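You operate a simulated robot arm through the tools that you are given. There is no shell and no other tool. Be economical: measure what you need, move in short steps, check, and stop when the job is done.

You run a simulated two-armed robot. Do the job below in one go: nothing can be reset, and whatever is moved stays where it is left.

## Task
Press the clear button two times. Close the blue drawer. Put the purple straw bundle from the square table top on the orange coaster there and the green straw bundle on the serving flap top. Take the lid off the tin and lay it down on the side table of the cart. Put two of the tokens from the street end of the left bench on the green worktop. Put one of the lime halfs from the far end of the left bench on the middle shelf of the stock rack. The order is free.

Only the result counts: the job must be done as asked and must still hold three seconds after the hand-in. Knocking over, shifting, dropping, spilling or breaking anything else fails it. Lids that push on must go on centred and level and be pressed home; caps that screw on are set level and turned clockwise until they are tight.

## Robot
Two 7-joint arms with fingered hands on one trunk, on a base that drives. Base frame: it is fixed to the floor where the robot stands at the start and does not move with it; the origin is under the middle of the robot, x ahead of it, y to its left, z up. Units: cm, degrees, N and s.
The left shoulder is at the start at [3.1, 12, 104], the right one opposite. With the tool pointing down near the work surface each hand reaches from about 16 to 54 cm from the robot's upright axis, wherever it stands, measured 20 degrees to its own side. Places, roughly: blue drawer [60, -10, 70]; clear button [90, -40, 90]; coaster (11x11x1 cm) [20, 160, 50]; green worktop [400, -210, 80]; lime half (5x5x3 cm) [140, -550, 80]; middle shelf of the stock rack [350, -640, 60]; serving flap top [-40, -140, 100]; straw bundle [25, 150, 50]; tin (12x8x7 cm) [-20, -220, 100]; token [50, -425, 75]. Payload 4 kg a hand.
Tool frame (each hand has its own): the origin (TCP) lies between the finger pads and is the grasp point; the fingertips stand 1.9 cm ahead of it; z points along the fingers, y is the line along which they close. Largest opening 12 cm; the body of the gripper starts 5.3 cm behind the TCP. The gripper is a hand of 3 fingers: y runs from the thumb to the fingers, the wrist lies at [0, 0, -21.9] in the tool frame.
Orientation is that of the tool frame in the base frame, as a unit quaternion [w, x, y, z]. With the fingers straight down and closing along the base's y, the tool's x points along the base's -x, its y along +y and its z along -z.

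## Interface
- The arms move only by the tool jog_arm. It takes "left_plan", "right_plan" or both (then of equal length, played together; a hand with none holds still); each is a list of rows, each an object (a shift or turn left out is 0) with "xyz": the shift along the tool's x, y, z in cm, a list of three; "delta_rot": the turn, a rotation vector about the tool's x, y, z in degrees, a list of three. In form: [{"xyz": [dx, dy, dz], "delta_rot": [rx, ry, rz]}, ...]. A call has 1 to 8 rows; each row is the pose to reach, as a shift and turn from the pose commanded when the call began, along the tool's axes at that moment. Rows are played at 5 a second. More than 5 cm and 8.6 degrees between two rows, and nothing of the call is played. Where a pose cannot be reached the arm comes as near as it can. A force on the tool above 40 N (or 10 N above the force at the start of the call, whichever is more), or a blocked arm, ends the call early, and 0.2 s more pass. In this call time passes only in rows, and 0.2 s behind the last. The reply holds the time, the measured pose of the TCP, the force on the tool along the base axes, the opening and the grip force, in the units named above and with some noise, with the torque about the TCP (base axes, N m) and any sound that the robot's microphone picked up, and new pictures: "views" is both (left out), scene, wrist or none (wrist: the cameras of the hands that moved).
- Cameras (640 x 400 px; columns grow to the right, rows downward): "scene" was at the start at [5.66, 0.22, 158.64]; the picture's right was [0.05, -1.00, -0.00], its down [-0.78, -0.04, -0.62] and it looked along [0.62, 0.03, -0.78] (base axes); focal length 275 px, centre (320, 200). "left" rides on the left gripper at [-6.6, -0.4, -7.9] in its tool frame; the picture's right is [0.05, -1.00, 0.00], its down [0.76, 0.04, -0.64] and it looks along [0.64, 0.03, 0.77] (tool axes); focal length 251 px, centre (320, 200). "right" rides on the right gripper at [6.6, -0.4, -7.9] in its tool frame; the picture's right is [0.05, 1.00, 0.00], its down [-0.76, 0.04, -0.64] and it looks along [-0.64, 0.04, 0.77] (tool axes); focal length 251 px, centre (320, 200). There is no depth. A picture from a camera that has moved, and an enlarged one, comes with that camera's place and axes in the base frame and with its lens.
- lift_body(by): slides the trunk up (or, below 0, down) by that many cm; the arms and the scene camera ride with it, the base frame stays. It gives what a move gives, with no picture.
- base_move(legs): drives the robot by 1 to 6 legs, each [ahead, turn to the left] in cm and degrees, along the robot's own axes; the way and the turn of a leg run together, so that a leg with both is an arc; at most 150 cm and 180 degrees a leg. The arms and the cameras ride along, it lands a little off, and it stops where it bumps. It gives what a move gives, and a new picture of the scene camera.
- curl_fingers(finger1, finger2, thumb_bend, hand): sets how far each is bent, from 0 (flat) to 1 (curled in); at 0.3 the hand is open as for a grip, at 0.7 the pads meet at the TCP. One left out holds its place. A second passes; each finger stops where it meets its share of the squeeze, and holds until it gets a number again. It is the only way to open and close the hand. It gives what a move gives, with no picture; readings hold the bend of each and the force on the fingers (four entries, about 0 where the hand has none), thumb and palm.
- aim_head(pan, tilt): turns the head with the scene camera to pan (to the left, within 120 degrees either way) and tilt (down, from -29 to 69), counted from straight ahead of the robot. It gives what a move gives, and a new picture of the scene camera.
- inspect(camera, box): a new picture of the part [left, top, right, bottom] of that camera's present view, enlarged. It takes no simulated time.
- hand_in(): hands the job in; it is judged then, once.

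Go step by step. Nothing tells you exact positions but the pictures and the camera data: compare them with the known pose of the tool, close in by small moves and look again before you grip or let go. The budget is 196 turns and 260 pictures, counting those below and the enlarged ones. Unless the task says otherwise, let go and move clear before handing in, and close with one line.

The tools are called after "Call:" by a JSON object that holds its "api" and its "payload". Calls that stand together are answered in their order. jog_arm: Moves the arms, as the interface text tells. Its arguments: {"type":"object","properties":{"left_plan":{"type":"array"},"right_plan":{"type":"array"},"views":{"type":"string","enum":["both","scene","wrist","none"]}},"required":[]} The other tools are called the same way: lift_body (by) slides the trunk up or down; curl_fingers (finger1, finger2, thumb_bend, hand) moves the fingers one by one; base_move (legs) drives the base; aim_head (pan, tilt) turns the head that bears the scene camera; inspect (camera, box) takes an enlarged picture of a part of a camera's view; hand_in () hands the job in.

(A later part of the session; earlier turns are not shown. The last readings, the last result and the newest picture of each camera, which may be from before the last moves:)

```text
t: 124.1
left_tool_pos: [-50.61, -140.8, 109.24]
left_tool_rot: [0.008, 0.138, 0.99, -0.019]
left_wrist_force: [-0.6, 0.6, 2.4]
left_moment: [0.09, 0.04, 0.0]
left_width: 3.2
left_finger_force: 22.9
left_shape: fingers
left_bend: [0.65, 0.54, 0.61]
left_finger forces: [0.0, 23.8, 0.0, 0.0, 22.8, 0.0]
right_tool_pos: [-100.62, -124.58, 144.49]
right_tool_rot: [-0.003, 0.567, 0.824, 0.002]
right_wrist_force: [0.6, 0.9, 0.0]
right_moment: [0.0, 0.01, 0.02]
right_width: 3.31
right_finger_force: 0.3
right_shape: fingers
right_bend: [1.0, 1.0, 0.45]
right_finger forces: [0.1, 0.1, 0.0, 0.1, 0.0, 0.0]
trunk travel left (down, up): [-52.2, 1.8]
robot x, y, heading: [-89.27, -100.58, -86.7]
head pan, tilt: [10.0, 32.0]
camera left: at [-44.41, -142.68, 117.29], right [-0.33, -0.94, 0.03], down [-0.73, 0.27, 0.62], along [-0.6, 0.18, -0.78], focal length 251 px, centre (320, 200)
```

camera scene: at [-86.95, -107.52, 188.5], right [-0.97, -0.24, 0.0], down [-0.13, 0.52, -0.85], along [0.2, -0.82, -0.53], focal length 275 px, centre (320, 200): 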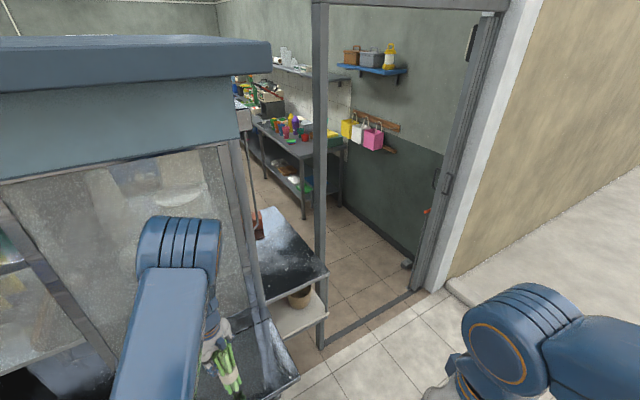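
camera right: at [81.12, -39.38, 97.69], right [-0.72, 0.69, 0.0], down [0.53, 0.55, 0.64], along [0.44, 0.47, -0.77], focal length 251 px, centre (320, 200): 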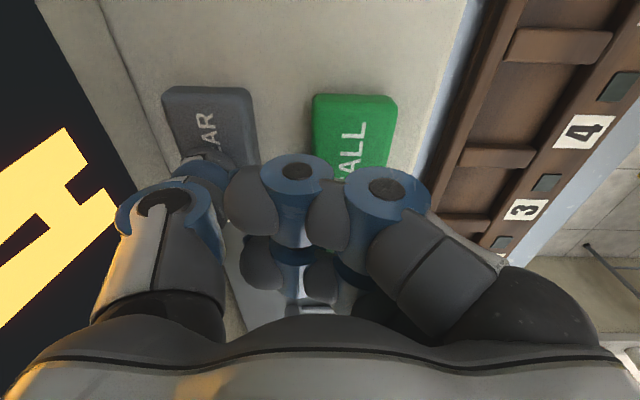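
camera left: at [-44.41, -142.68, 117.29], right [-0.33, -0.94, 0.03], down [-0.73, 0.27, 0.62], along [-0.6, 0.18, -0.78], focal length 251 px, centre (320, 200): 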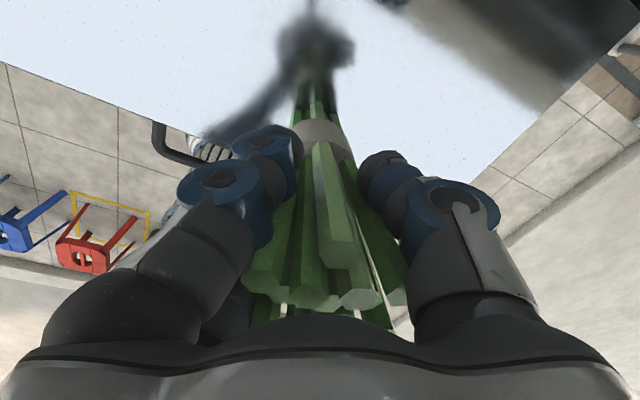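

Contact is made gently. I release and rise.

Call:
{"api": "curl_fingers", "payload": {"hand": "left", "finger1": 0.3, "finger2": 0.3, "thumb_bend": 0.3}}

Call:
{"api": "jog_arm", "payload": {"left_plan": [{"xyz": [0, 0, -1.5]}, {"xyz": [0, 0, -4]}, {"xyz": [0, 0, -8]}, {"xyz": [0, 0, -12]}, {"xyz": [0, 0, -16]}, {"xyz": [0, 0, -20]}], "views": "both"}}

```text
t: 125.1
left_tool_pos: [-50.59, -140.86, 109.17]
left_tool_rot: [0.008, 0.139, 0.99, -0.019]
left_wrist_force: [-0.2, 0.3, 1.0]
left_moment: [-0.01, 0.0, -0.01]
left_width: 12.79
left_finger_force: 0.1
left_shape: fingers
left_bend: [0.3, 0.3, 0.3]
left_finger forces: [0.0, 0.1, 0.1, 0.0, 0.0, 0.1]
right_tool_pos: [-100.55, -124.56, 144.36]
right_tool_rot: [-0.002, 0.567, 0.824, 0.002]
right_wrist_force: [0.5, -0.1, 0.0]
right_moment: [0.0, 0.02, 0.02]
right_width: 3.31
right_finger_force: 0.1
right_shape: fingers
right_bend: [1.0, 1.0, 0.45]
right_finger forces: [0.1, 0.0, 0.0, 0.0, 0.0, 0.0]
trunk travel left (down, up): [-52.2, 1.8]
robot x, y, heading: [-89.34, -100.82, -86.0]
head pan, tilt: [10.0, 32.0]
```

```text
t: 126.5
left_tool_pos: [-50.62, -139.85, 129.1]
left_tool_rot: [0.008, 0.138, 0.99, -0.019]
left_wrist_force: [0.8, -0.6, -0.7]
left_moment: [-0.01, -0.04, 0.01]
left_width: 12.82
left_finger_force: 0.1
left_shape: fingers
left_bend: [0.3, 0.3, 0.3]
left_finger forces: [0.0, 0.0, 0.0, 0.0, 0.0, 0.1]
right_tool_pos: [-100.59, -124.47, 144.45]
right_tool_rot: [-0.001, 0.567, 0.824, 0.001]
right_wrist_force: [-0.2, 0.2, 0.3]
right_moment: [-0.02, 0.02, -0.01]
right_width: 3.31
right_finger_force: 0.1
right_shape: fingers
right_bend: [1.0, 1.0, 0.45]
right_finger forces: [0.0, 0.1, 0.0, 0.0, 0.1, 0.0]
trunk travel left (down, up): [-52.2, 1.8]
robot x, y, heading: [-89.22, -100.72, -86.5]
head pan, tilt: [10.0, 32.0]
camera scene: at [-87.11, -107.31, 188.51], right [-0.97, -0.24, 0.0], down [-0.12, 0.51, -0.85], along [0.2, -0.82, -0.53], focal length 275 px, centre (320, 200)
camera left: at [-44.53, -141.62, 137.2], right [-0.32, -0.95, 0.03], down [-0.73, 0.27, 0.62], along [-0.6, 0.18, -0.78], focal length 251 px, centre (320, 200)
```

scene: 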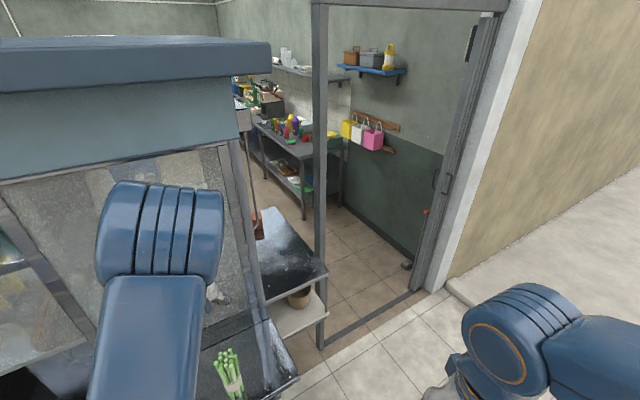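
left: 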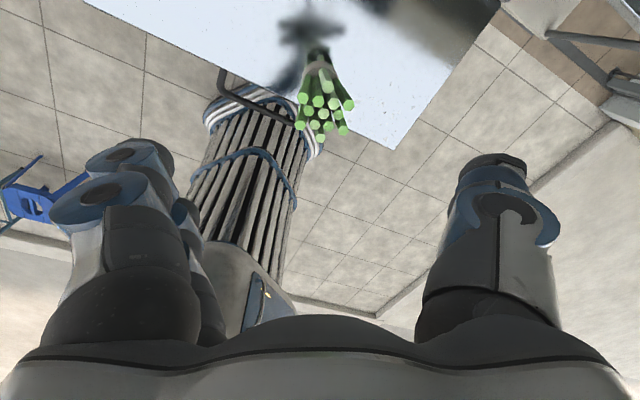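

Green is standing on the flap. Now I'll look at the doorway, the tin and the side table.

Call:
{"api": "inspect", "payload": {"camera": "scene", "box": [220, 170, 460, 360]}}

Call:
{"api": "inspect", "payload": {"camera": "scene", "box": [220, 30, 420, 230]}}

```text
2.11 times, centred on (340, 265) of scene
camera zoom: at [-87.11, -107.31, 188.51], right [-0.97, -0.24, 0.0], down [-0.12, 0.51, -0.85], along [0.2, -0.82, -0.53], focal length 578 px, centre (278, 63)
```

zoom: 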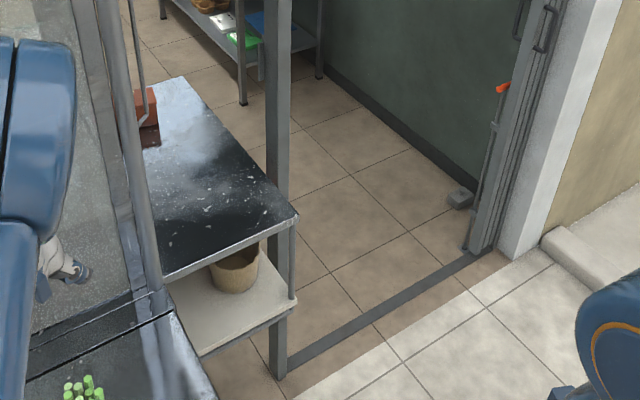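

```text
2.00 times, centred on (320, 130) of scene
camera zoom: at [-87.11, -107.31, 188.51], right [-0.97, -0.24, 0.0], down [-0.12, 0.51, -0.85], along [0.2, -0.82, -0.53], focal length 549 px, centre (320, 340)
```

zoom: 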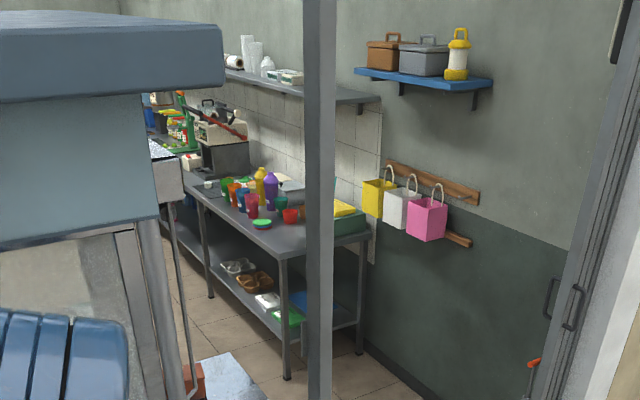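

The dark table at the end of the cart is the side table, and the brown tin stands near its deep end at about (-25,-216). I can reach it from inside the shop, beyond the doorway. I'll tuck the arms, lower the trunk and go round to face the door.

Call:
{"api": "jog_arm", "payload": {"left_plan": [{"xyz": [4.5, -1.6, 0]}, {"xyz": [9, -3.2, 0]}, {"xyz": [13.5, -4.8, 0]}, {"xyz": [18, -6.4, 0]}, {"xyz": [22.5, -8, 0]}], "right_plan": [{"xyz": [-2.3, -0.7, 0]}, {"xyz": [-4.6, -1.4, 0]}, {"xyz": [-6.9, -2.1, 0]}, {"xyz": [-9.2, -2.8, 0]}, {"xyz": [-11.5, -3.6, 0]}], "views": "none"}}

Call:
{"api": "base_move", "payload": {"legs": [[0, -35.6], [111, 0]]}}

```text
t: 127.7
left_tool_pos: [-74.89, -141.37, 128.82]
left_tool_rot: [0.01, 0.138, 0.99, -0.018]
left_wrist_force: [-0.9, -0.2, -0.2]
left_moment: [0.01, 0.04, 0.02]
left_width: 12.78
left_finger_force: 0.1
left_shape: fingers
left_bend: [0.3, 0.3, 0.3]
left_finger forces: [0.0, 0.0, 0.1, 0.0, 0.0, 0.1]
right_tool_pos: [-100.04, -136.66, 144.37]
right_tool_rot: [-0.002, 0.567, 0.824, 0.002]
right_wrist_force: [-0.9, -0.7, -0.7]
right_moment: [0.05, -0.01, 0.01]
right_width: 3.3
right_finger_force: 0.0
right_shape: fingers
right_bend: [1.0, 1.0, 0.45]
right_finger forces: [0.0, 0.0, 0.0, 0.0, 0.1, 0.0]
trunk travel left (down, up): [-52.2, 1.8]
robot x, y, heading: [-88.72, -100.8, -86.2]
head pan, tilt: [10.0, 32.0]
```

```text
t: 135.2
left_tool_pos: [-160.29, -238.42, 128.99]
left_tool_rot: [0.003, 0.435, 0.9, -0.021]
left_wrist_force: [-0.1, 0.9, 0.1]
left_moment: [0.01, -0.01, 0.03]
left_width: 12.78
left_finger_force: 0.1
left_shape: fingers
left_bend: [0.3, 0.3, 0.3]
left_finger forces: [0.1, 0.0, 0.0, 0.1, 0.0, 0.0]
right_tool_pos: [-178.04, -219.79, 144.35]
right_tool_rot: [-0.001, 0.792, 0.611, 0.001]
right_wrist_force: [-0.2, -1.3, 0.9]
right_moment: [0.0, 0.01, -0.01]
right_width: 3.28
right_finger_force: 0.1
right_shape: fingers
right_bend: [1.0, 1.0, 0.45]
right_finger forces: [0.0, 0.0, 0.1, 0.0, 0.1, 0.0]
trunk travel left (down, up): [-52.2, 1.8]
robot x, y, heading: [-148.66, -196.64, -122.4]
head pan, tilt: [10.0, 32.0]
camera scene: at [-150.74, -203.44, 188.51], right [-0.93, 0.38, 0.0], down [0.2, 0.49, -0.85], along [-0.32, -0.79, -0.53], focal length 275 px, centre (320, 200)
```

scene: 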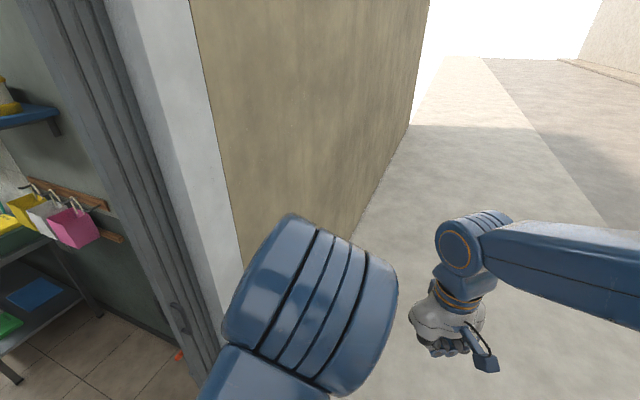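

Call:
{"api": "lift_body", "payload": {"by": -20}}

Call:
{"api": "base_move", "payload": {"legs": [[0, 77.4]]}}

Call:
{"api": "aim_head", "payload": {"pan": 0, "tilt": 35}}

```text
t: 137.3
left_tool_pos: [-160.31, -238.45, 108.88]
left_tool_rot: [0.002, 0.435, 0.9, -0.021]
left_wrist_force: [-0.3, -0.1, -0.2]
left_moment: [-0.02, 0.01, -0.02]
left_width: 12.8
left_finger_force: 0.0
left_shape: fingers
left_bend: [0.3, 0.3, 0.3]
left_finger forces: [0.0, 0.0, 0.0, 0.0, 0.0, 0.0]
right_tool_pos: [-178.1, -219.97, 124.42]
right_tool_rot: [-0.001, 0.792, 0.61, 0.002]
right_wrist_force: [-0.1, 0.0, -0.1]
right_moment: [0.0, -0.03, -0.01]
right_width: 3.25
right_finger_force: 0.2
right_shape: fingers
right_bend: [1.0, 1.0, 0.45]
right_finger forces: [0.0, 0.1, 0.0, 0.1, 0.0, 0.0]
trunk travel left (down, up): [-32.2, 21.8]
robot x, y, heading: [-148.74, -196.56, -122.2]
head pan, tilt: [10.0, 32.0]
```

```text
t: 139.9
left_tool_pos: [-124.1, -233.0, 108.78]
left_tool_rot: [0.01, 0.012, 1.0, -0.017]
left_wrist_force: [0.1, -0.3, -0.4]
left_moment: [0.01, 0.08, -0.01]
left_width: 12.81
left_finger_force: 0.1
left_shape: fingers
left_bend: [0.3, 0.3, 0.3]
left_finger forces: [0.1, 0.0, 0.1, 0.0, 0.0, 0.0]
right_tool_pos: [-149.61, -234.53, 124.44]
right_tool_rot: [-0.003, 0.458, 0.889, 0.0]
right_wrist_force: [1.1, 0.9, -0.4]
right_moment: [0.0, 0.06, 0.01]
right_width: 3.28
right_finger_force: 0.0
right_shape: fingers
right_bend: [1.0, 1.0, 0.45]
right_finger forces: [0.0, 0.0, 0.0, 0.0, 0.0, 0.0]
trunk travel left (down, up): [-32.2, 21.8]
robot x, y, heading: [-153.96, -198.29, -71.0]
head pan, tilt: [10.0, 32.0]
stopped in leg 1: the robot was blocked; the commanded pose is now the measured one
camera scene: at [-149.84, -204.55, 168.49], right [-0.87, -0.49, 0.0], down [-0.26, 0.46, -0.85], along [0.41, -0.74, -0.53], focal length 275 px, centre (320, 200)
```

scene: 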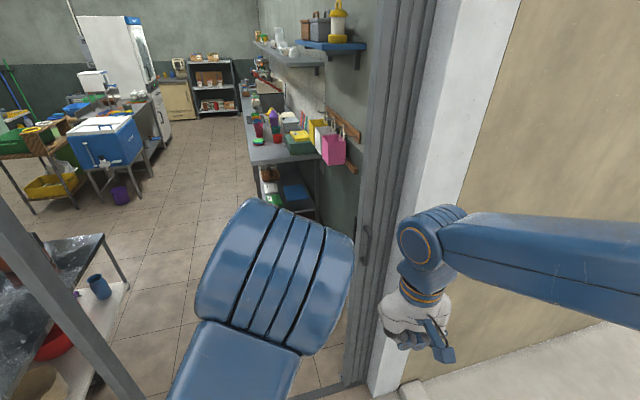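

```text
t: 140.6
left_tool_pos: [-124.42, -232.76, 108.87]
left_tool_rot: [0.011, 0.012, 1.0, -0.017]
left_wrist_force: [0.0, -0.1, -0.2]
left_moment: [0.01, -0.01, 0.01]
left_width: 12.81
left_finger_force: 0.0
left_shape: fingers
left_bend: [0.3, 0.3, 0.3]
left_finger forces: [0.0, 0.1, 0.0, 0.0, 0.0, 0.0]
right_tool_pos: [-150.05, -234.68, 124.38]
right_tool_rot: [-0.001, 0.457, 0.89, 0.001]
right_wrist_force: [-0.2, -0.1, -0.7]
right_moment: [-0.02, 0.0, 0.0]
right_width: 3.27
right_finger_force: 0.0
right_shape: fingers
right_bend: [1.0, 1.0, 0.45]
right_finger forces: [0.1, 0.1, 0.0, 0.0, 0.1, 0.0]
trunk travel left (down, up): [-32.2, 21.8]
robot x, y, heading: [-154.03, -198.39, -70.8]
head pan, tilt: [0.0, 35.0]
camera scene: at [-151.85, -205.04, 168.04], right [-0.94, -0.33, 0.0], down [-0.19, 0.54, -0.82], along [0.27, -0.77, -0.57], focal length 275 px, centre (320, 200)
```

scene: 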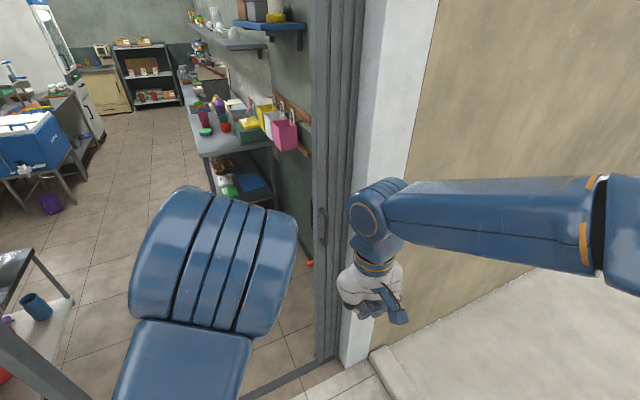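

Call:
{"api": "base_move", "payload": {"legs": [[6, 26]]}}

```text
t: 142.4
left_tool_pos: [-109.05, -221.12, 108.79]
left_tool_rot: [0.015, -0.216, 0.976, -0.016]
left_wrist_force: [0.4, 0.0, -0.5]
left_moment: [-0.03, 0.02, 0.02]
left_width: 12.8
left_finger_force: 0.0
left_shape: fingers
left_bend: [0.3, 0.3, 0.3]
left_finger forces: [0.0, 0.0, 0.1, 0.0, 0.1, 0.0]
right_tool_pos: [-131.11, -233.99, 124.47]
right_tool_rot: [-0.003, 0.243, 0.97, 0.001]
right_wrist_force: [0.0, 0.8, 0.9]
right_moment: [0.0, 0.0, -0.01]
right_width: 3.31
right_finger_force: 0.1
right_shape: fingers
right_bend: [1.0, 1.0, 0.45]
right_finger forces: [0.1, 0.0, 0.1, 0.0, 0.0, 0.1]
trunk travel left (down, up): [-32.2, 21.8]
robot x, y, heading: [-152.88, -205.43, -44.9]
head pan, tilt: [0.0, 35.0]
camera scene: at [-147.89, -210.35, 168.04], right [-0.71, -0.71, 0.0], down [-0.41, 0.41, -0.82], along [0.58, -0.58, -0.57], focal length 275 px, centre (320, 200)
```

scene: 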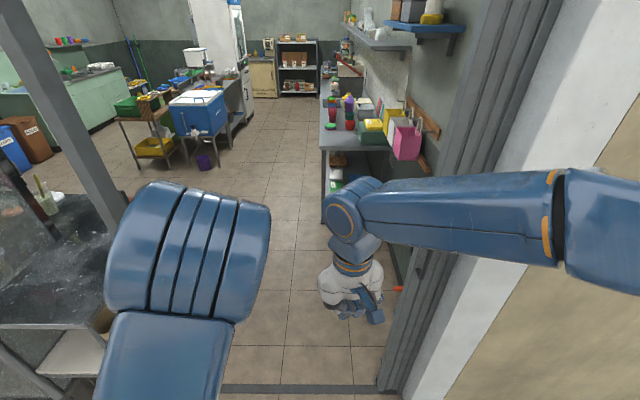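

Arcs with a little forward motion work well, and I now face the doorway. The right elbow sticks out, so I stretch the right hand forward to narrow myself and drift left for the doorway centre.

Call:
{"api": "jog_arm", "payload": {"right_plan": [{"xyz": [-2.8, -2.1, 2.3]}, {"xyz": [-5.5, -4.1, 4.7]}, {"xyz": [-8.3, -6.2, 7]}, {"xyz": [-11, -8.3, 9.3]}, {"xyz": [-13.8, -10.3, 11.7]}, {"xyz": [-16.5, -12.4, 14]}], "views": "none"}}

Call:
{"api": "base_move", "payload": {"legs": [[22, 32], [22, -32]]}}

```text
t: 143.8
left_tool_pos: [-108.91, -221.37, 108.83]
left_tool_rot: [0.015, -0.216, 0.976, -0.014]
left_wrist_force: [0.3, 0.3, 0.0]
left_moment: [0.0, -0.01, 0.02]
left_width: 12.84
left_finger_force: 0.1
left_shape: fingers
left_bend: [0.3, 0.3, 0.3]
left_finger forces: [0.0, 0.1, 0.0, 0.0, 0.1, 0.0]
right_tool_pos: [-122.5, -252.84, 110.24]
right_tool_rot: [-0.002, 0.242, 0.97, 0.002]
right_wrist_force: [0.2, 0.5, 0.1]
right_moment: [0.04, 0.0, 0.03]
right_width: 3.29
right_finger_force: 0.0
right_shape: fingers
right_bend: [1.0, 1.0, 0.45]
right_finger forces: [0.0, 0.0, 0.0, 0.1, 0.1, 0.0]
trunk travel left (down, up): [-32.2, 21.8]
robot x, y, heading: [-153.01, -205.47, -45.0]
head pan, tilt: [0.0, 35.0]
```

```text
t: 147.3
left_tool_pos: [-70.6, -243.02, 108.91]
left_tool_rot: [0.016, -0.214, 0.977, -0.014]
left_wrist_force: [-0.3, 0.1, 0.5]
left_moment: [0.05, 0.01, -0.03]
left_width: 12.81
left_finger_force: 0.1
left_shape: fingers
left_bend: [0.3, 0.3, 0.3]
left_finger forces: [0.1, 0.0, 0.0, 0.0, 0.0, 0.0]
right_tool_pos: [-84.16, -274.51, 110.3]
right_tool_rot: [-0.001, 0.245, 0.97, 0.001]
right_wrist_force: [0.2, -0.3, -0.1]
right_moment: [-0.01, 0.04, 0.02]
right_width: 3.29
right_finger_force: 0.1
right_shape: fingers
right_bend: [1.0, 1.0, 0.45]
right_finger forces: [0.0, 0.0, 0.0, 0.0, 0.0, 0.1]
trunk travel left (down, up): [-32.2, 21.8]
robot x, y, heading: [-113.19, -225.73, -45.4]
head pan, tilt: [0.0, 35.0]
camera scene: at [-108.31, -231.05, 168.04], right [-0.71, -0.7, 0.0], down [-0.4, 0.41, -0.82], along [0.57, -0.58, -0.57], focal length 275 px, centre (320, 200)
```

scene: 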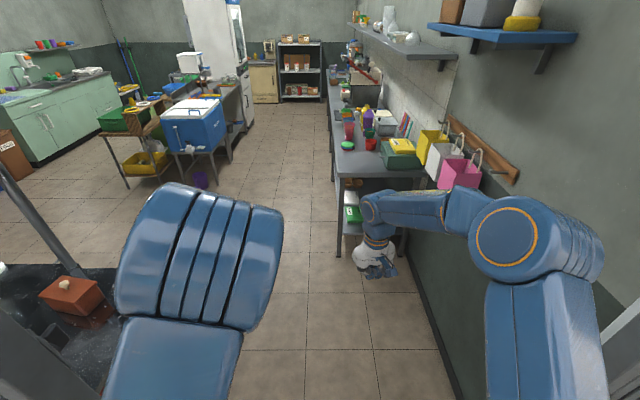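

I'm inside the doorway, and the tin, a brown box with a knobbed lid, is visible at about (-22,-216). I'll raise the trunk, drive in past the post and arc left to face the side table.

Call:
{"api": "lift_body", "payload": {"by": 18}}

Call:
{"api": "base_move", "payload": {"legs": [[58, 0], [25, 90]]}}

```text
t: 149.3
left_tool_pos: [-70.57, -242.83, 126.79]
left_tool_rot: [0.015, -0.213, 0.977, -0.014]
left_wrist_force: [0.0, 0.2, 0.3]
left_moment: [0.02, 0.0, -0.06]
left_width: 12.86
left_finger_force: 0.1
left_shape: fingers
left_bend: [0.3, 0.3, 0.3]
left_finger forces: [0.0, 0.1, 0.0, 0.1, 0.1, 0.0]
right_tool_pos: [-83.98, -274.34, 128.24]
right_tool_rot: [-0.002, 0.244, 0.97, 0.0]
right_wrist_force: [0.5, -0.7, -0.6]
right_moment: [0.01, 0.03, 0.01]
right_width: 3.32
right_finger_force: 0.1
right_shape: fingers
right_bend: [1.0, 1.0, 0.45]
right_finger forces: [0.1, 0.1, 0.0, 0.0, 0.1, 0.0]
trunk travel left (down, up): [-50.2, 3.8]
robot x, y, heading: [-113.19, -225.72, -45.5]
head pan, tilt: [0.0, 35.0]
```

```text
t: 155.0
left_tool_pos: [-19.03, -247.52, 126.87]
left_tool_rot: [0.02, -0.645, 0.764, -0.007]
left_wrist_force: [-0.3, -0.4, 0.7]
left_moment: [0.0, 0.04, 0.01]
left_width: 12.84
left_finger_force: 0.0
left_shape: fingers
left_bend: [0.3, 0.3, 0.3]
left_finger forces: [0.1, 0.1, 0.1, 0.0, 0.0, 0.1]
right_tool_pos: [-0.65, -276.5, 128.26]
right_tool_rot: [-0.003, -0.236, 0.972, -0.001]
right_wrist_force: [0.4, -0.6, 0.5]
right_moment: [0.0, 0.02, 0.01]
right_width: 3.3
right_finger_force: 0.1
right_shape: fingers
right_bend: [1.0, 1.0, 0.45]
right_finger forces: [0.0, 0.0, 0.0, 0.0, 0.0, 0.0]
trunk travel left (down, up): [-50.2, 3.8]
robot x, y, heading: [-56.83, -279.32, 11.3]
head pan, tilt: [0.0, 35.0]
stopped in leg 2: the robot was blocked; the commanded pose is now the measured one
camera scene: at [-49.52, -278.37, 186.04], right [0.19, -0.98, 0.0], down [-0.56, -0.11, -0.82], along [0.8, 0.16, -0.57], focal length 275 px, centre (320, 200)
```

scene: 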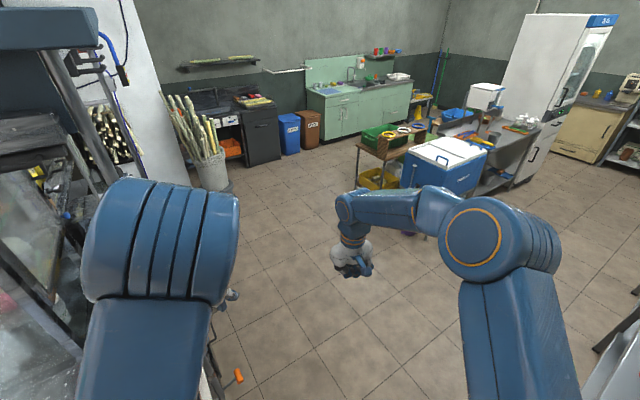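

Call:
{"api": "base_move", "payload": {"legs": [[9, 33]]}}

Call:
{"api": "aim_head", "payload": {"pan": 0, "tilt": 55}}

```text
t: 157.0
left_tool_pos: [-34.71, -228.52, 126.93]
left_tool_rot: [-0.022, 0.836, -0.549, 0.0]
left_wrist_force: [0.6, 0.2, 0.3]
left_moment: [0.07, -0.04, 0.0]
left_width: 12.82
left_finger_force: 0.0
left_shape: fingers
left_bend: [0.3, 0.3, 0.3]
left_finger forces: [0.1, 0.0, 0.1, 0.0, 0.1, 0.0]
right_tool_pos: [-3.57, -242.66, 128.53]
right_tool_rot: [-0.002, -0.503, 0.864, 0.0]
right_wrist_force: [-0.5, -1.5, -0.4]
right_moment: [0.05, -0.02, 0.0]
right_width: 3.27
right_finger_force: 0.0
right_shape: fingers
right_bend: [1.0, 1.0, 0.45]
right_finger forces: [0.0, 0.1, 0.0, 0.0, 0.0, 0.0]
trunk travel left (down, up): [-50.2, 3.8]
robot x, y, heading: [-45.95, -277.55, 43.5]
head pan, tilt: [0.0, 35.0]
camera scene: at [-41.01, -273.82, 186.07], right [0.69, -0.73, 0.0], down [-0.42, -0.39, -0.82], along [0.59, 0.57, -0.57], focal length 275 px, centre (320, 200)
```

scene: 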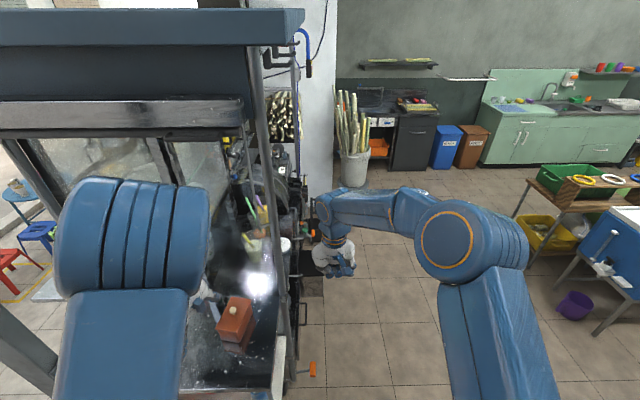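

```text
t: 157.8
left_tool_pos: [-34.66, -227.9, 126.77]
left_tool_rot: [-0.02, 0.836, -0.548, 0.001]
left_wrist_force: [-1.5, 0.2, -0.5]
left_moment: [-0.02, 0.0, 0.01]
left_width: 12.85
left_finger_force: 0.1
left_shape: fingers
left_bend: [0.3, 0.3, 0.3]
left_finger forces: [0.1, 0.0, 0.0, 0.0, 0.1, 0.1]
right_tool_pos: [-3.63, -242.16, 128.27]
right_tool_rot: [-0.002, -0.503, 0.864, -0.003]
right_wrist_force: [0.1, -0.2, -0.2]
right_moment: [-0.02, -0.01, -0.01]
right_width: 3.31
right_finger_force: 0.0
right_shape: fingers
right_bend: [1.0, 1.0, 0.45]
right_finger forces: [0.0, 0.0, 0.0, 0.0, 0.1, 0.1]
trunk travel left (down, up): [-50.2, 3.8]
robot x, y, heading: [-46.01, -278.1, 43.6]
head pan, tilt: [0.0, 55.0]
camera scene: at [-42.17, -274.02, 183.21], right [0.69, -0.72, 0.0], down [-0.59, -0.57, -0.57], along [0.42, 0.39, -0.82], focal length 275 px, centre (320, 200)
```

scene: 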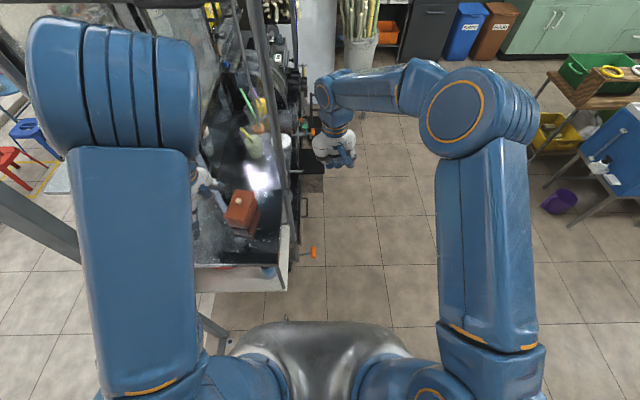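

Excellent view: the tin is at fwd 59, left 28. I drive 9 forward and inspect it.

Call:
{"api": "base_move", "payload": {"legs": [[9, 0]]}}

Call:
{"api": "inspect", "payload": {"camera": "scene", "box": [180, 150, 320, 310]}}

Call:
{"api": "inspect", "payload": {"camera": "left", "box": [0, 0, 640, 400]}}

```text
t: 158.9
left_tool_pos: [-28.04, -221.74, 126.93]
left_tool_rot: [-0.021, 0.836, -0.549, 0.001]
left_wrist_force: [-0.4, 0.1, -0.1]
left_moment: [-0.03, 0.04, -0.01]
left_width: 12.83
left_finger_force: 0.1
left_shape: fingers
left_bend: [0.3, 0.3, 0.3]
left_finger forces: [0.0, 0.1, 0.0, 0.0, 0.0, 0.1]
right_tool_pos: [3.16, -235.97, 128.27]
right_tool_rot: [-0.003, -0.502, 0.865, -0.002]
right_wrist_force: [0.2, 0.4, 0.1]
right_moment: [-0.03, -0.01, -0.01]
right_width: 3.32
right_finger_force: 0.0
right_shape: fingers
right_bend: [1.0, 1.0, 0.45]
right_finger forces: [0.1, 0.0, 0.0, 0.0, 0.1, 0.0]
trunk travel left (down, up): [-50.2, 3.8]
robot x, y, heading: [-39.13, -271.62, 43.6]
head pan, tilt: [0.0, 55.0]
camera scene: at [-35.31, -268.03, 183.21], right [0.69, -0.73, 0.0], down [-0.59, -0.56, -0.57], along [0.42, 0.39, -0.82], focal length 275 px, centre (320, 200)
```

scene: 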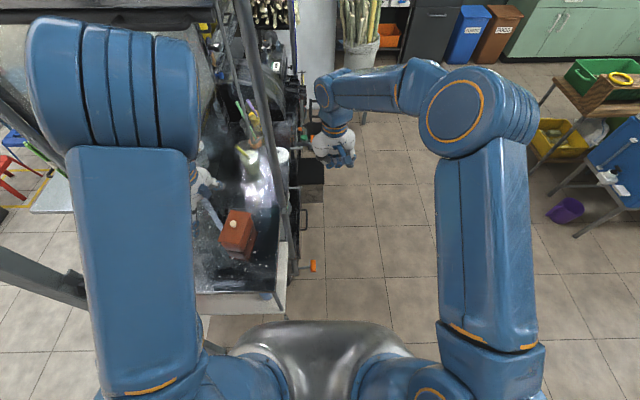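

```text
2.50 times, centred on (250, 230) of scene
camera zoom: at [-35.31, -268.03, 183.21], right [0.69, -0.73, 0.0], down [-0.59, -0.56, -0.57], along [0.42, 0.39, -0.82], focal length 687 px, centre (495, 125)
```

zoom: 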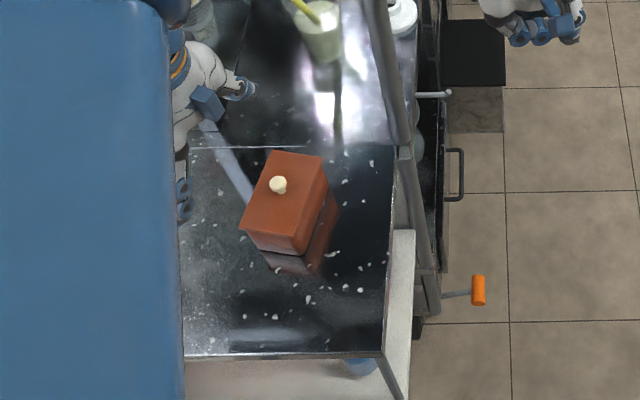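

```text
1.00 times, centred on (320, 200) of left (not enlarged: the box is as wide or as high as the picture)
camera zoom: at [-30.42, -215.79, 134.88], right [0.94, 0.35, 0.03], down [0.25, -0.74, 0.63], along [0.24, -0.58, -0.78], focal length 251 px, centre (320, 200)
```

zoom: 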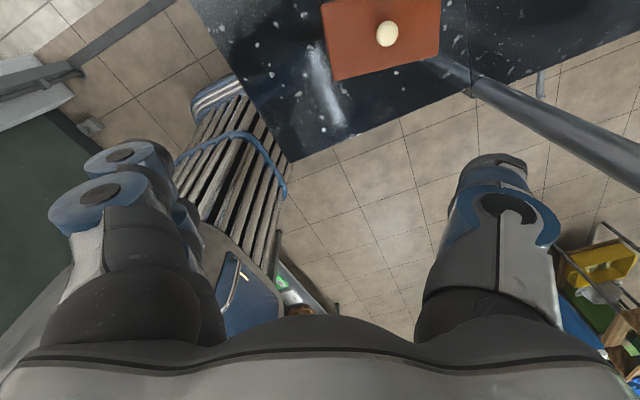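

The knob is at about (-21.5,-215.8,103). I half-close the left hand and bring it over the knob.

Call:
{"api": "curl_fingers", "payload": {"hand": "left", "finger1": 0.48, "finger2": 0.48, "thumb_bend": 0.48}}

Call:
{"api": "jog_arm", "payload": {"left_plan": [{"xyz": [-1.4, -4.1, 0]}, {"xyz": [-2.8, -8.3, 0]}, {"xyz": [-2.8, -8.3, 4]}, {"xyz": [-2.8, -8.3, 8]}, {"xyz": [-2.8, -8.3, 12]}, {"xyz": [-2.8, -8.3, 16]}], "views": "wrist"}}

Call:
{"api": "inspect", "payload": {"camera": "scene", "box": [180, 150, 320, 310]}}

```text
t: 159.9
left_tool_pos: [-28.06, -221.92, 126.88]
left_tool_rot: [-0.02, 0.836, -0.548, 0.001]
left_wrist_force: [0.3, 0.1, -0.1]
left_moment: [-0.01, -0.01, -0.02]
left_width: 7.5
left_finger_force: 0.0
left_shape: fingers
left_bend: [0.48, 0.48, 0.48]
left_finger forces: [0.1, 0.0, 0.0, 0.0, 0.0, 0.0]
right_tool_pos: [3.14, -236.09, 128.41]
right_tool_rot: [-0.001, -0.502, 0.865, -0.002]
right_wrist_force: [-0.4, 0.9, -0.5]
right_moment: [0.02, 0.0, -0.01]
right_width: 3.29
right_finger_force: 0.0
right_shape: fingers
right_bend: [1.0, 1.0, 0.45]
right_finger forces: [0.0, 0.0, 0.1, 0.0, 0.0, 0.0]
trunk travel left (down, up): [-50.2, 3.8]
robot x, y, heading: [-39.33, -271.82, 43.6]
head pan, tilt: [0.0, 55.0]
```

```text
t: 161.3
left_tool_pos: [-21.27, -215.55, 110.92]
left_tool_rot: [-0.021, 0.835, -0.549, 0.001]
left_wrist_force: [-0.8, 0.7, -0.3]
left_moment: [-0.02, -0.01, 0.03]
left_width: 7.48
left_finger_force: 0.1
left_shape: fingers
left_bend: [0.48, 0.48, 0.48]
left_finger forces: [0.0, 0.1, 0.1, 0.0, 0.0, 0.0]
right_tool_pos: [3.15, -235.96, 128.31]
right_tool_rot: [-0.003, -0.503, 0.864, -0.003]
right_wrist_force: [-0.5, -0.3, -0.5]
right_moment: [-0.01, 0.0, -0.03]
right_width: 3.29
right_finger_force: 0.0
right_shape: fingers
right_bend: [1.0, 1.0, 0.45]
right_finger forces: [0.0, 0.1, 0.0, 0.0, 0.1, 0.0]
trunk travel left (down, up): [-50.2, 3.8]
robot x, y, heading: [-39.47, -271.55, 43.6]
head pan, tilt: [0.0, 55.0]
camera left: at [-23.7, -209.58, 119.01], right [0.94, 0.35, 0.03], down [0.25, -0.74, 0.63], along [0.24, -0.58, -0.78], focal length 251 px, centre (320, 200)
```

left: 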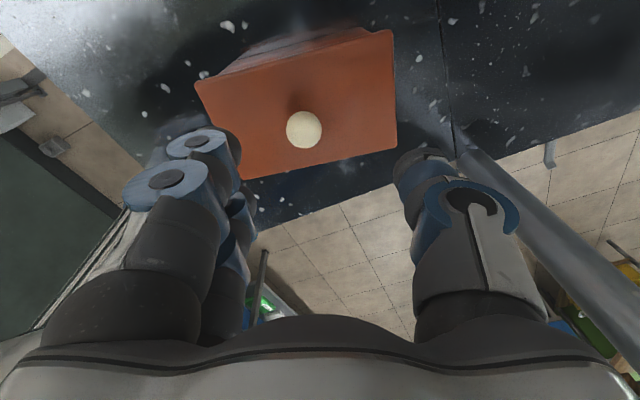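

```text
2.50 times, centred on (250, 230) of scene
camera zoom: at [-35.35, -268.08, 183.21], right [0.69, -0.73, 0.0], down [-0.59, -0.56, -0.57], along [0.42, 0.39, -0.82], focal length 687 px, centre (495, 125)
```

zoom: 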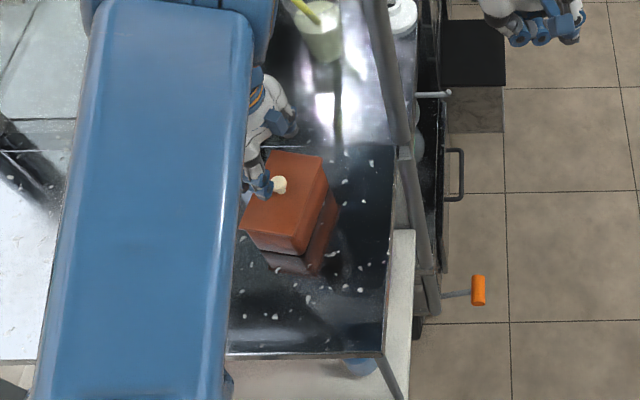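

Call:
{"api": "jog_arm", "payload": {"left_plan": [{"xyz": [0.3, 0.9, 0]}, {"xyz": [0.3, 0.9, 3]}, {"xyz": [0.3, 0.9, 5.5]}, {"xyz": [0.3, 0.9, 6.5]}, {"xyz": [0.3, 0.9, 7.2]}], "views": "wrist"}}

```text
t: 162.5
left_tool_pos: [-21.21, -215.65, 105.06]
left_tool_rot: [-0.029, 0.835, -0.549, 0.001]
left_wrist_force: [1.2, -2.2, 23.1]
left_moment: [-0.75, 0.97, 0.13]
left_width: 7.7
left_finger_force: 11.1
left_shape: fingers
left_bend: [0.47, 0.47, 0.48]
left_finger forces: [5.8, 16.8, 0.0, 0.1, 0.0, 0.1]
right_tool_pos: [3.14, -236.29, 128.36]
right_tool_rot: [-0.002, -0.503, 0.864, -0.002]
right_wrist_force: [0.3, 0.2, -0.2]
right_moment: [-0.02, -0.01, 0.01]
right_width: 3.3
right_finger_force: 0.1
right_shape: fingers
right_bend: [1.0, 1.0, 0.45]
right_finger forces: [0.0, 0.0, 0.0, 0.0, 0.1, 0.1]
trunk travel left (down, up): [-50.2, 3.8]
robot x, y, heading: [-39.41, -271.59, 43.5]
head pan, tilt: [0.0, 55.0]
stopped in row 5 (left hand): the force on the tool passed its limit at 47 N (the readings are from after the stop); the commanded pose is now the measured one
camera left: at [-23.79, -209.7, 113.15], right [0.94, 0.34, 0.05], down [0.24, -0.75, 0.62], along [0.25, -0.57, -0.78], focal length 251 px, centre (320, 200)
```

left: 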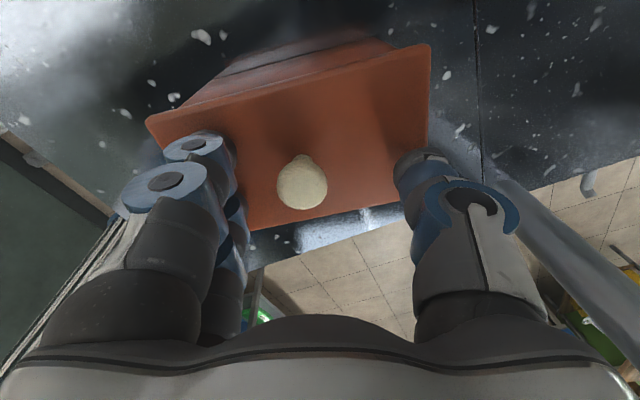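

The fingertips touch the lid with the knob between them. I'll rise slightly and close.

Call:
{"api": "jog_arm", "payload": {"left_plan": [{"xyz": [0.4, 0.6, -0.6]}], "views": "none"}}

Call:
{"api": "curl_fingers", "payload": {"hand": "left", "finger1": 0.68, "finger2": 0.68, "thumb_bend": 0.68}}

Call:
{"api": "inspect", "payload": {"camera": "left", "box": [120, 20, 520, 270]}}

```text
t: 162.9
left_tool_pos: [-21.79, -216.25, 105.28]
left_tool_rot: [-0.026, 0.835, -0.55, 0.0]
left_wrist_force: [0.1, -0.4, -0.2]
left_moment: [0.02, 0.01, -0.02]
left_width: 7.5
left_finger_force: 0.1
left_shape: fingers
left_bend: [0.48, 0.48, 0.48]
left_finger forces: [0.0, 0.0, 0.0, 0.0, 0.0, 0.0]
right_tool_pos: [3.15, -236.18, 128.31]
right_tool_rot: [-0.002, -0.502, 0.865, -0.003]
right_wrist_force: [0.1, 1.0, -0.6]
right_moment: [0.01, 0.01, 0.0]
right_width: 3.29
right_finger_force: 0.0
right_shape: fingers
right_bend: [1.0, 1.0, 0.45]
right_finger forces: [0.0, 0.0, 0.0, 0.0, 0.1, 0.0]
trunk travel left (down, up): [-50.2, 3.8]
robot x, y, heading: [-39.0, -271.5, 43.3]
head pan, tilt: [0.0, 55.0]
```

```text
t: 163.9
left_tool_pos: [-21.75, -216.08, 105.27]
left_tool_rot: [-0.027, 0.834, -0.551, 0.0]
left_wrist_force: [0.5, 0.6, 0.6]
left_moment: [-0.02, -0.01, -0.01]
left_width: 2.43
left_finger_force: 3.2
left_shape: fingers
left_bend: [0.65, 0.68, 0.65]
left_finger forces: [3.4, 0.0, 0.0, 0.0, 3.9, 0.0]
right_tool_pos: [3.22, -236.16, 128.31]
right_tool_rot: [-0.002, -0.503, 0.865, -0.003]
right_wrist_force: [-0.3, 0.4, 0.1]
right_moment: [0.05, -0.02, 0.05]
right_width: 3.33
right_finger_force: 0.0
right_shape: fingers
right_bend: [1.0, 1.0, 0.45]
right_finger forces: [0.0, 0.0, 0.0, 0.0, 0.0, 0.1]
trunk travel left (down, up): [-50.2, 3.8]
robot x, y, heading: [-39.5, -271.93, 43.4]
head pan, tilt: [0.0, 55.0]
heard: snap
```

```text
1.60 times, centred on (320, 145) of left
camera zoom: at [-24.21, -210.24, 113.46], right [0.94, 0.34, 0.04], down [0.25, -0.75, 0.62], along [0.25, -0.57, -0.78], focal length 402 px, centre (320, 288)
```

zoom: 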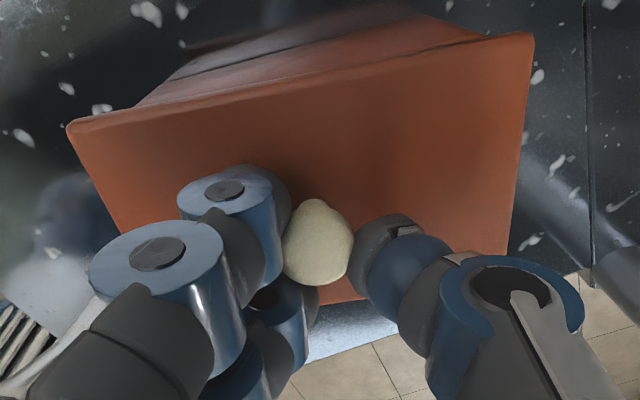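

Call:
{"api": "curl_fingers", "payload": {"hand": "left", "finger1": 0.75, "finger2": 0.72, "thumb_bend": 0.75}}

Call:
{"api": "inspect", "payload": {"camera": "left", "box": [120, 20, 520, 270]}}

```text
t: 164.9
left_tool_pos: [-21.54, -216.09, 105.34]
left_tool_rot: [-0.027, 0.835, -0.55, 0.001]
left_wrist_force: [0.7, -0.1, 0.5]
left_moment: [-0.01, 0.03, 0.07]
left_width: 2.29
left_finger_force: 9.2
left_shape: fingers
left_bend: [0.65, 0.72, 0.68]
left_finger forces: [8.6, 0.1, 0.0, 0.0, 10.2, 0.0]
right_tool_pos: [3.28, -236.16, 128.28]
right_tool_rot: [-0.002, -0.502, 0.865, -0.002]
right_wrist_force: [-0.5, -0.8, 0.0]
right_moment: [0.01, 0.0, 0.0]
right_width: 3.29
right_finger_force: 0.2
right_shape: fingers
right_bend: [1.0, 1.0, 0.45]
right_finger forces: [0.0, 0.0, 0.1, 0.1, 0.0, 0.0]
trunk travel left (down, up): [-50.2, 3.8]
robot x, y, heading: [-39.74, -271.73, 43.4]
head pan, tilt: [0.0, 55.0]
```

```text
1.60 times, centred on (320, 145) of left
camera zoom: at [-24.21, -210.24, 113.46], right [0.94, 0.34, 0.04], down [0.25, -0.75, 0.62], along [0.25, -0.57, -0.78], focal length 402 px, centre (320, 288)
```

zoom: 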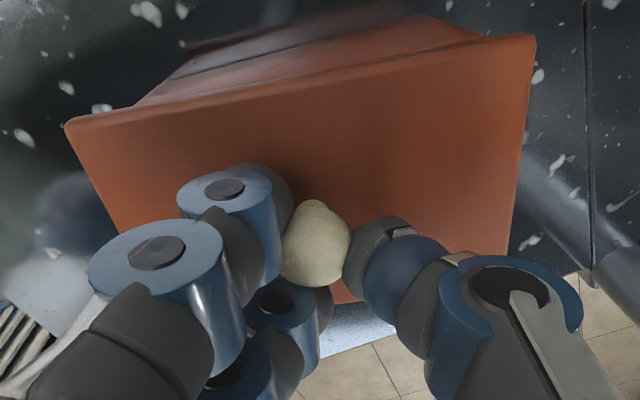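

Call:
{"api": "jog_arm", "payload": {"left_plan": [{"xyz": [0, 0, -0.5]}, {"xyz": [0, 0, -1]}, {"xyz": [0, 0, -2]}], "views": "wrist"}}

```text
t: 165.7
left_tool_pos: [-21.83, -216.27, 107.29]
left_tool_rot: [-0.027, 0.835, -0.549, 0.001]
left_wrist_force: [-0.3, -0.4, -0.2]
left_moment: [0.02, 0.0, -0.02]
left_width: 2.28
left_finger_force: 9.3
left_shape: fingers
left_bend: [0.65, 0.72, 0.7]
left_finger forces: [8.9, 0.1, 0.0, 0.1, 8.7, 0.0]
right_tool_pos: [3.07, -236.2, 128.25]
right_tool_rot: [-0.002, -0.503, 0.864, -0.002]
right_wrist_force: [-0.1, -0.3, -0.3]
right_moment: [0.02, 0.0, 0.0]
right_width: 3.31
right_finger_force: 0.0
right_shape: fingers
right_bend: [1.0, 1.0, 0.45]
right_finger forces: [0.0, 0.0, 0.1, 0.1, 0.0, 0.0]
trunk travel left (down, up): [-50.2, 3.8]
robot x, y, heading: [-39.38, -271.63, 43.5]
head pan, tilt: [0.0, 55.0]
camera left: at [-24.33, -210.4, 115.46], right [0.94, 0.34, 0.04], down [0.25, -0.75, 0.62], along [0.25, -0.57, -0.78], focal length 251 px, centre (320, 200)
```

left: 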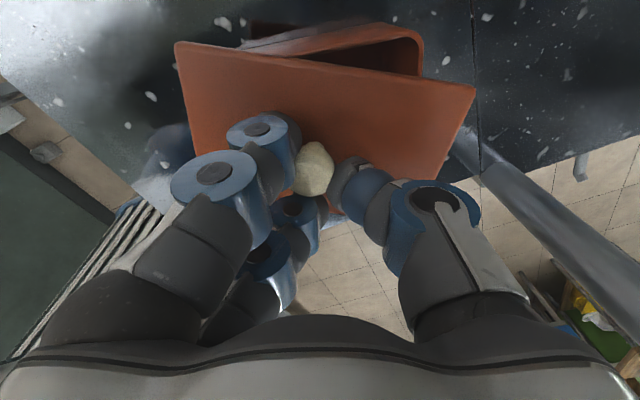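

The lid is off and held by the knob. I'll lift it clear and carry it to the free table area left of the tin, about (-39,-209.5).

Call:
{"api": "jog_arm", "payload": {"left_plan": [{"xyz": [0, 0, -3]}, {"xyz": [0, 0, -6]}, {"xyz": [-2.6, 2.6, -8]}, {"xyz": [-5.2, 5.2, -8]}, {"xyz": [-7.8, 7.8, -8]}, {"xyz": [-10.4, 10.4, -8]}, {"xyz": [-13.1, 13.1, -8]}], "views": "both"}}

```text
t: 167.3
left_tool_pos: [-39.62, -209.57, 115.14]
left_tool_rot: [-0.027, 0.835, -0.55, 0.002]
left_wrist_force: [0.0, 0.3, -0.8]
left_moment: [-0.01, -0.01, 0.0]
left_width: 2.24
left_finger_force: 8.7
left_shape: fingers
left_bend: [0.65, 0.72, 0.7]
left_finger forces: [8.8, 0.0, 0.0, 0.1, 8.8, 0.1]
right_tool_pos: [3.07, -236.06, 128.41]
right_tool_rot: [-0.003, -0.503, 0.864, -0.002]
right_wrist_force: [-0.2, 0.1, 0.4]
right_moment: [-0.02, 0.0, 0.02]
right_width: 3.32
right_finger_force: 0.1
right_shape: fingers
right_bend: [1.0, 1.0, 0.45]
right_finger forces: [0.0, 0.1, 0.0, 0.0, 0.1, 0.0]
trunk travel left (down, up): [-50.2, 3.8]
robot x, y, heading: [-39.22, -271.9, 43.5]
head pan, tilt: [0.0, 55.0]
camera scene: at [-35.53, -268.11, 183.22], right [0.69, -0.73, 0.0], down [-0.59, -0.56, -0.57], along [0.42, 0.39, -0.82], focal length 275 px, centre (320, 200)
camera left: at [-42.02, -203.62, 123.25], right [0.94, 0.34, 0.04], down [0.24, -0.75, 0.62], along [0.25, -0.57, -0.78], focal length 251 px, centre (320, 200)
```

scene: 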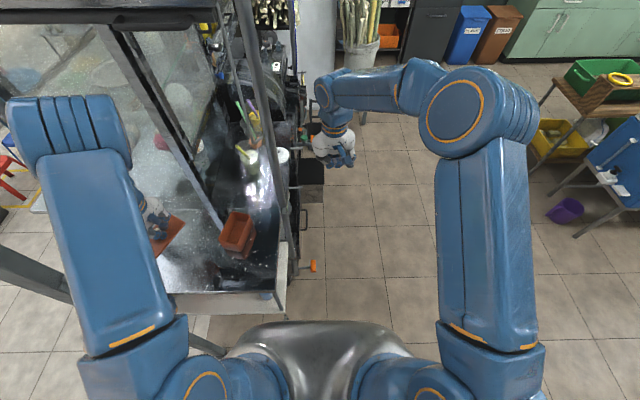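
left: 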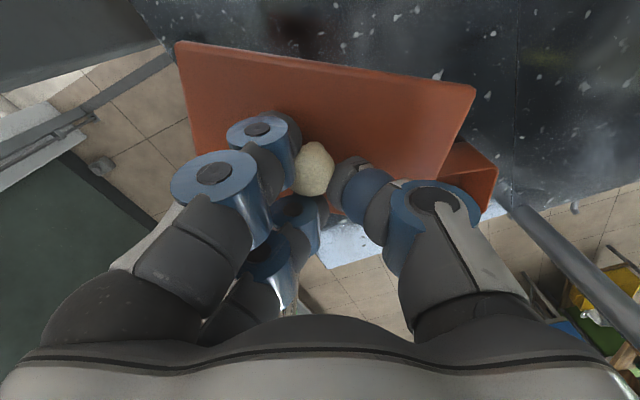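

Call:
{"api": "inspect", "payload": {"camera": "scene", "box": [120, 160, 310, 330]}}

```text
2.35 times, centred on (215, 245) of scene
camera zoom: at [-35.53, -268.11, 183.22], right [0.69, -0.73, 0.0], down [-0.59, -0.56, -0.57], along [0.42, 0.39, -0.82], focal length 646 px, centre (567, 94)
```

zoom: 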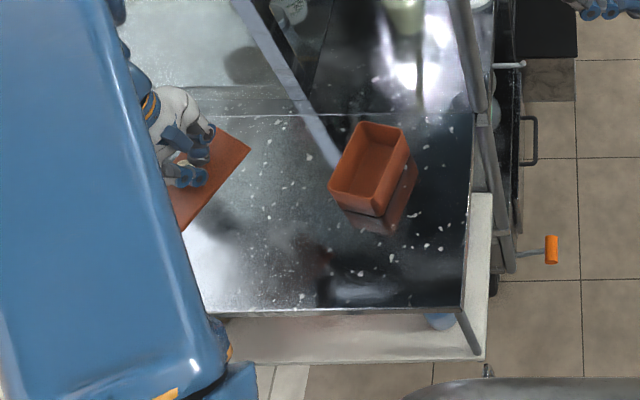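

The tin is open and the table is free under the lid. I'll lower it.

Call:
{"api": "jog_arm", "payload": {"left_plan": [{"xyz": [0, 0, 4]}, {"xyz": [0, 0, 8]}, {"xyz": [0, 0, 12]}, {"xyz": [0, 0, 14]}], "views": "wrist"}}

```text
t: 168.3
left_tool_pos: [-38.95, -209.03, 101.07]
left_tool_rot: [-0.027, 0.835, -0.549, 0.001]
left_wrist_force: [0.4, 0.2, 0.0]
left_moment: [-0.01, -0.01, 0.01]
left_width: 2.27
left_finger_force: 8.8
left_shape: fingers
left_bend: [0.65, 0.72, 0.7]
left_finger forces: [8.8, 0.1, 0.0, 0.0, 8.8, 0.1]
right_tool_pos: [3.19, -236.0, 128.39]
right_tool_rot: [-0.002, -0.502, 0.865, -0.002]
right_wrist_force: [-0.1, 0.2, 0.2]
right_moment: [0.0, 0.01, 0.01]
right_width: 3.29
right_finger_force: 0.1
right_shape: fingers
right_bend: [1.0, 1.0, 0.45]
right_finger forces: [0.1, 0.1, 0.0, 0.0, 0.0, 0.0]
trunk travel left (down, up): [-50.2, 3.8]
robot x, y, heading: [-39.02, -271.45, 43.5]
head pan, tilt: [0.0, 55.0]
camera left: at [-41.46, -203.1, 109.26], right [0.94, 0.34, 0.04], down [0.24, -0.75, 0.62], along [0.25, -0.57, -0.78], focal length 251 px, centre (320, 200)
```

left: 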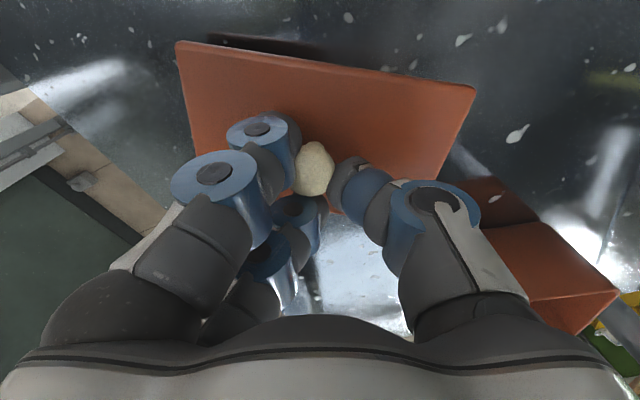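

Call:
{"api": "jog_arm", "payload": {"left_plan": [{"xyz": [0, 0, 0.7]}, {"xyz": [0, 0, 1.4]}, {"xyz": [0, 0, 2.1]}, {"xyz": [0, 0, 2.8]}], "views": "wrist"}}

```text
t: 169.3
left_tool_pos: [-38.66, -208.93, 98.92]
left_tool_rot: [-0.032, 0.835, -0.55, -0.002]
left_wrist_force: [0.9, -0.5, 42.5]
left_moment: [0.28, 0.53, 0.14]
left_width: 2.13
left_finger_force: 26.8
left_shape: fingers
left_bend: [0.66, 0.72, 0.73]
left_finger forces: [33.0, 0.0, 0.1, 0.0, 20.7, 0.0]
right_tool_pos: [3.14, -236.47, 128.44]
right_tool_rot: [-0.001, -0.502, 0.865, 0.0]
right_wrist_force: [0.1, 0.0, 0.0]
right_moment: [-0.02, -0.01, 0.0]
right_width: 3.3
right_finger_force: 0.0
right_shape: fingers
right_bend: [1.0, 1.0, 0.45]
right_finger forces: [0.0, 0.0, 0.1, 0.1, 0.1, 0.0]
trunk travel left (down, up): [-50.2, 3.8]
robot x, y, heading: [-39.09, -271.97, 43.7]
head pan, tilt: [0.0, 55.0]
camera left: at [-41.18, -203.19, 107.09], right [0.94, 0.34, 0.05], down [0.24, -0.75, 0.61], along [0.25, -0.56, -0.79], focal length 251 px, centre (320, 200)
```

left: 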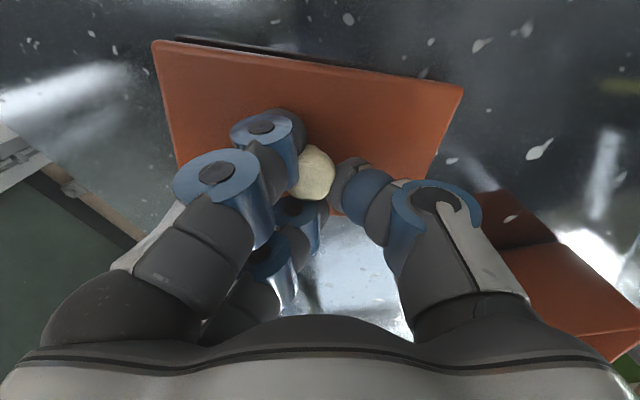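

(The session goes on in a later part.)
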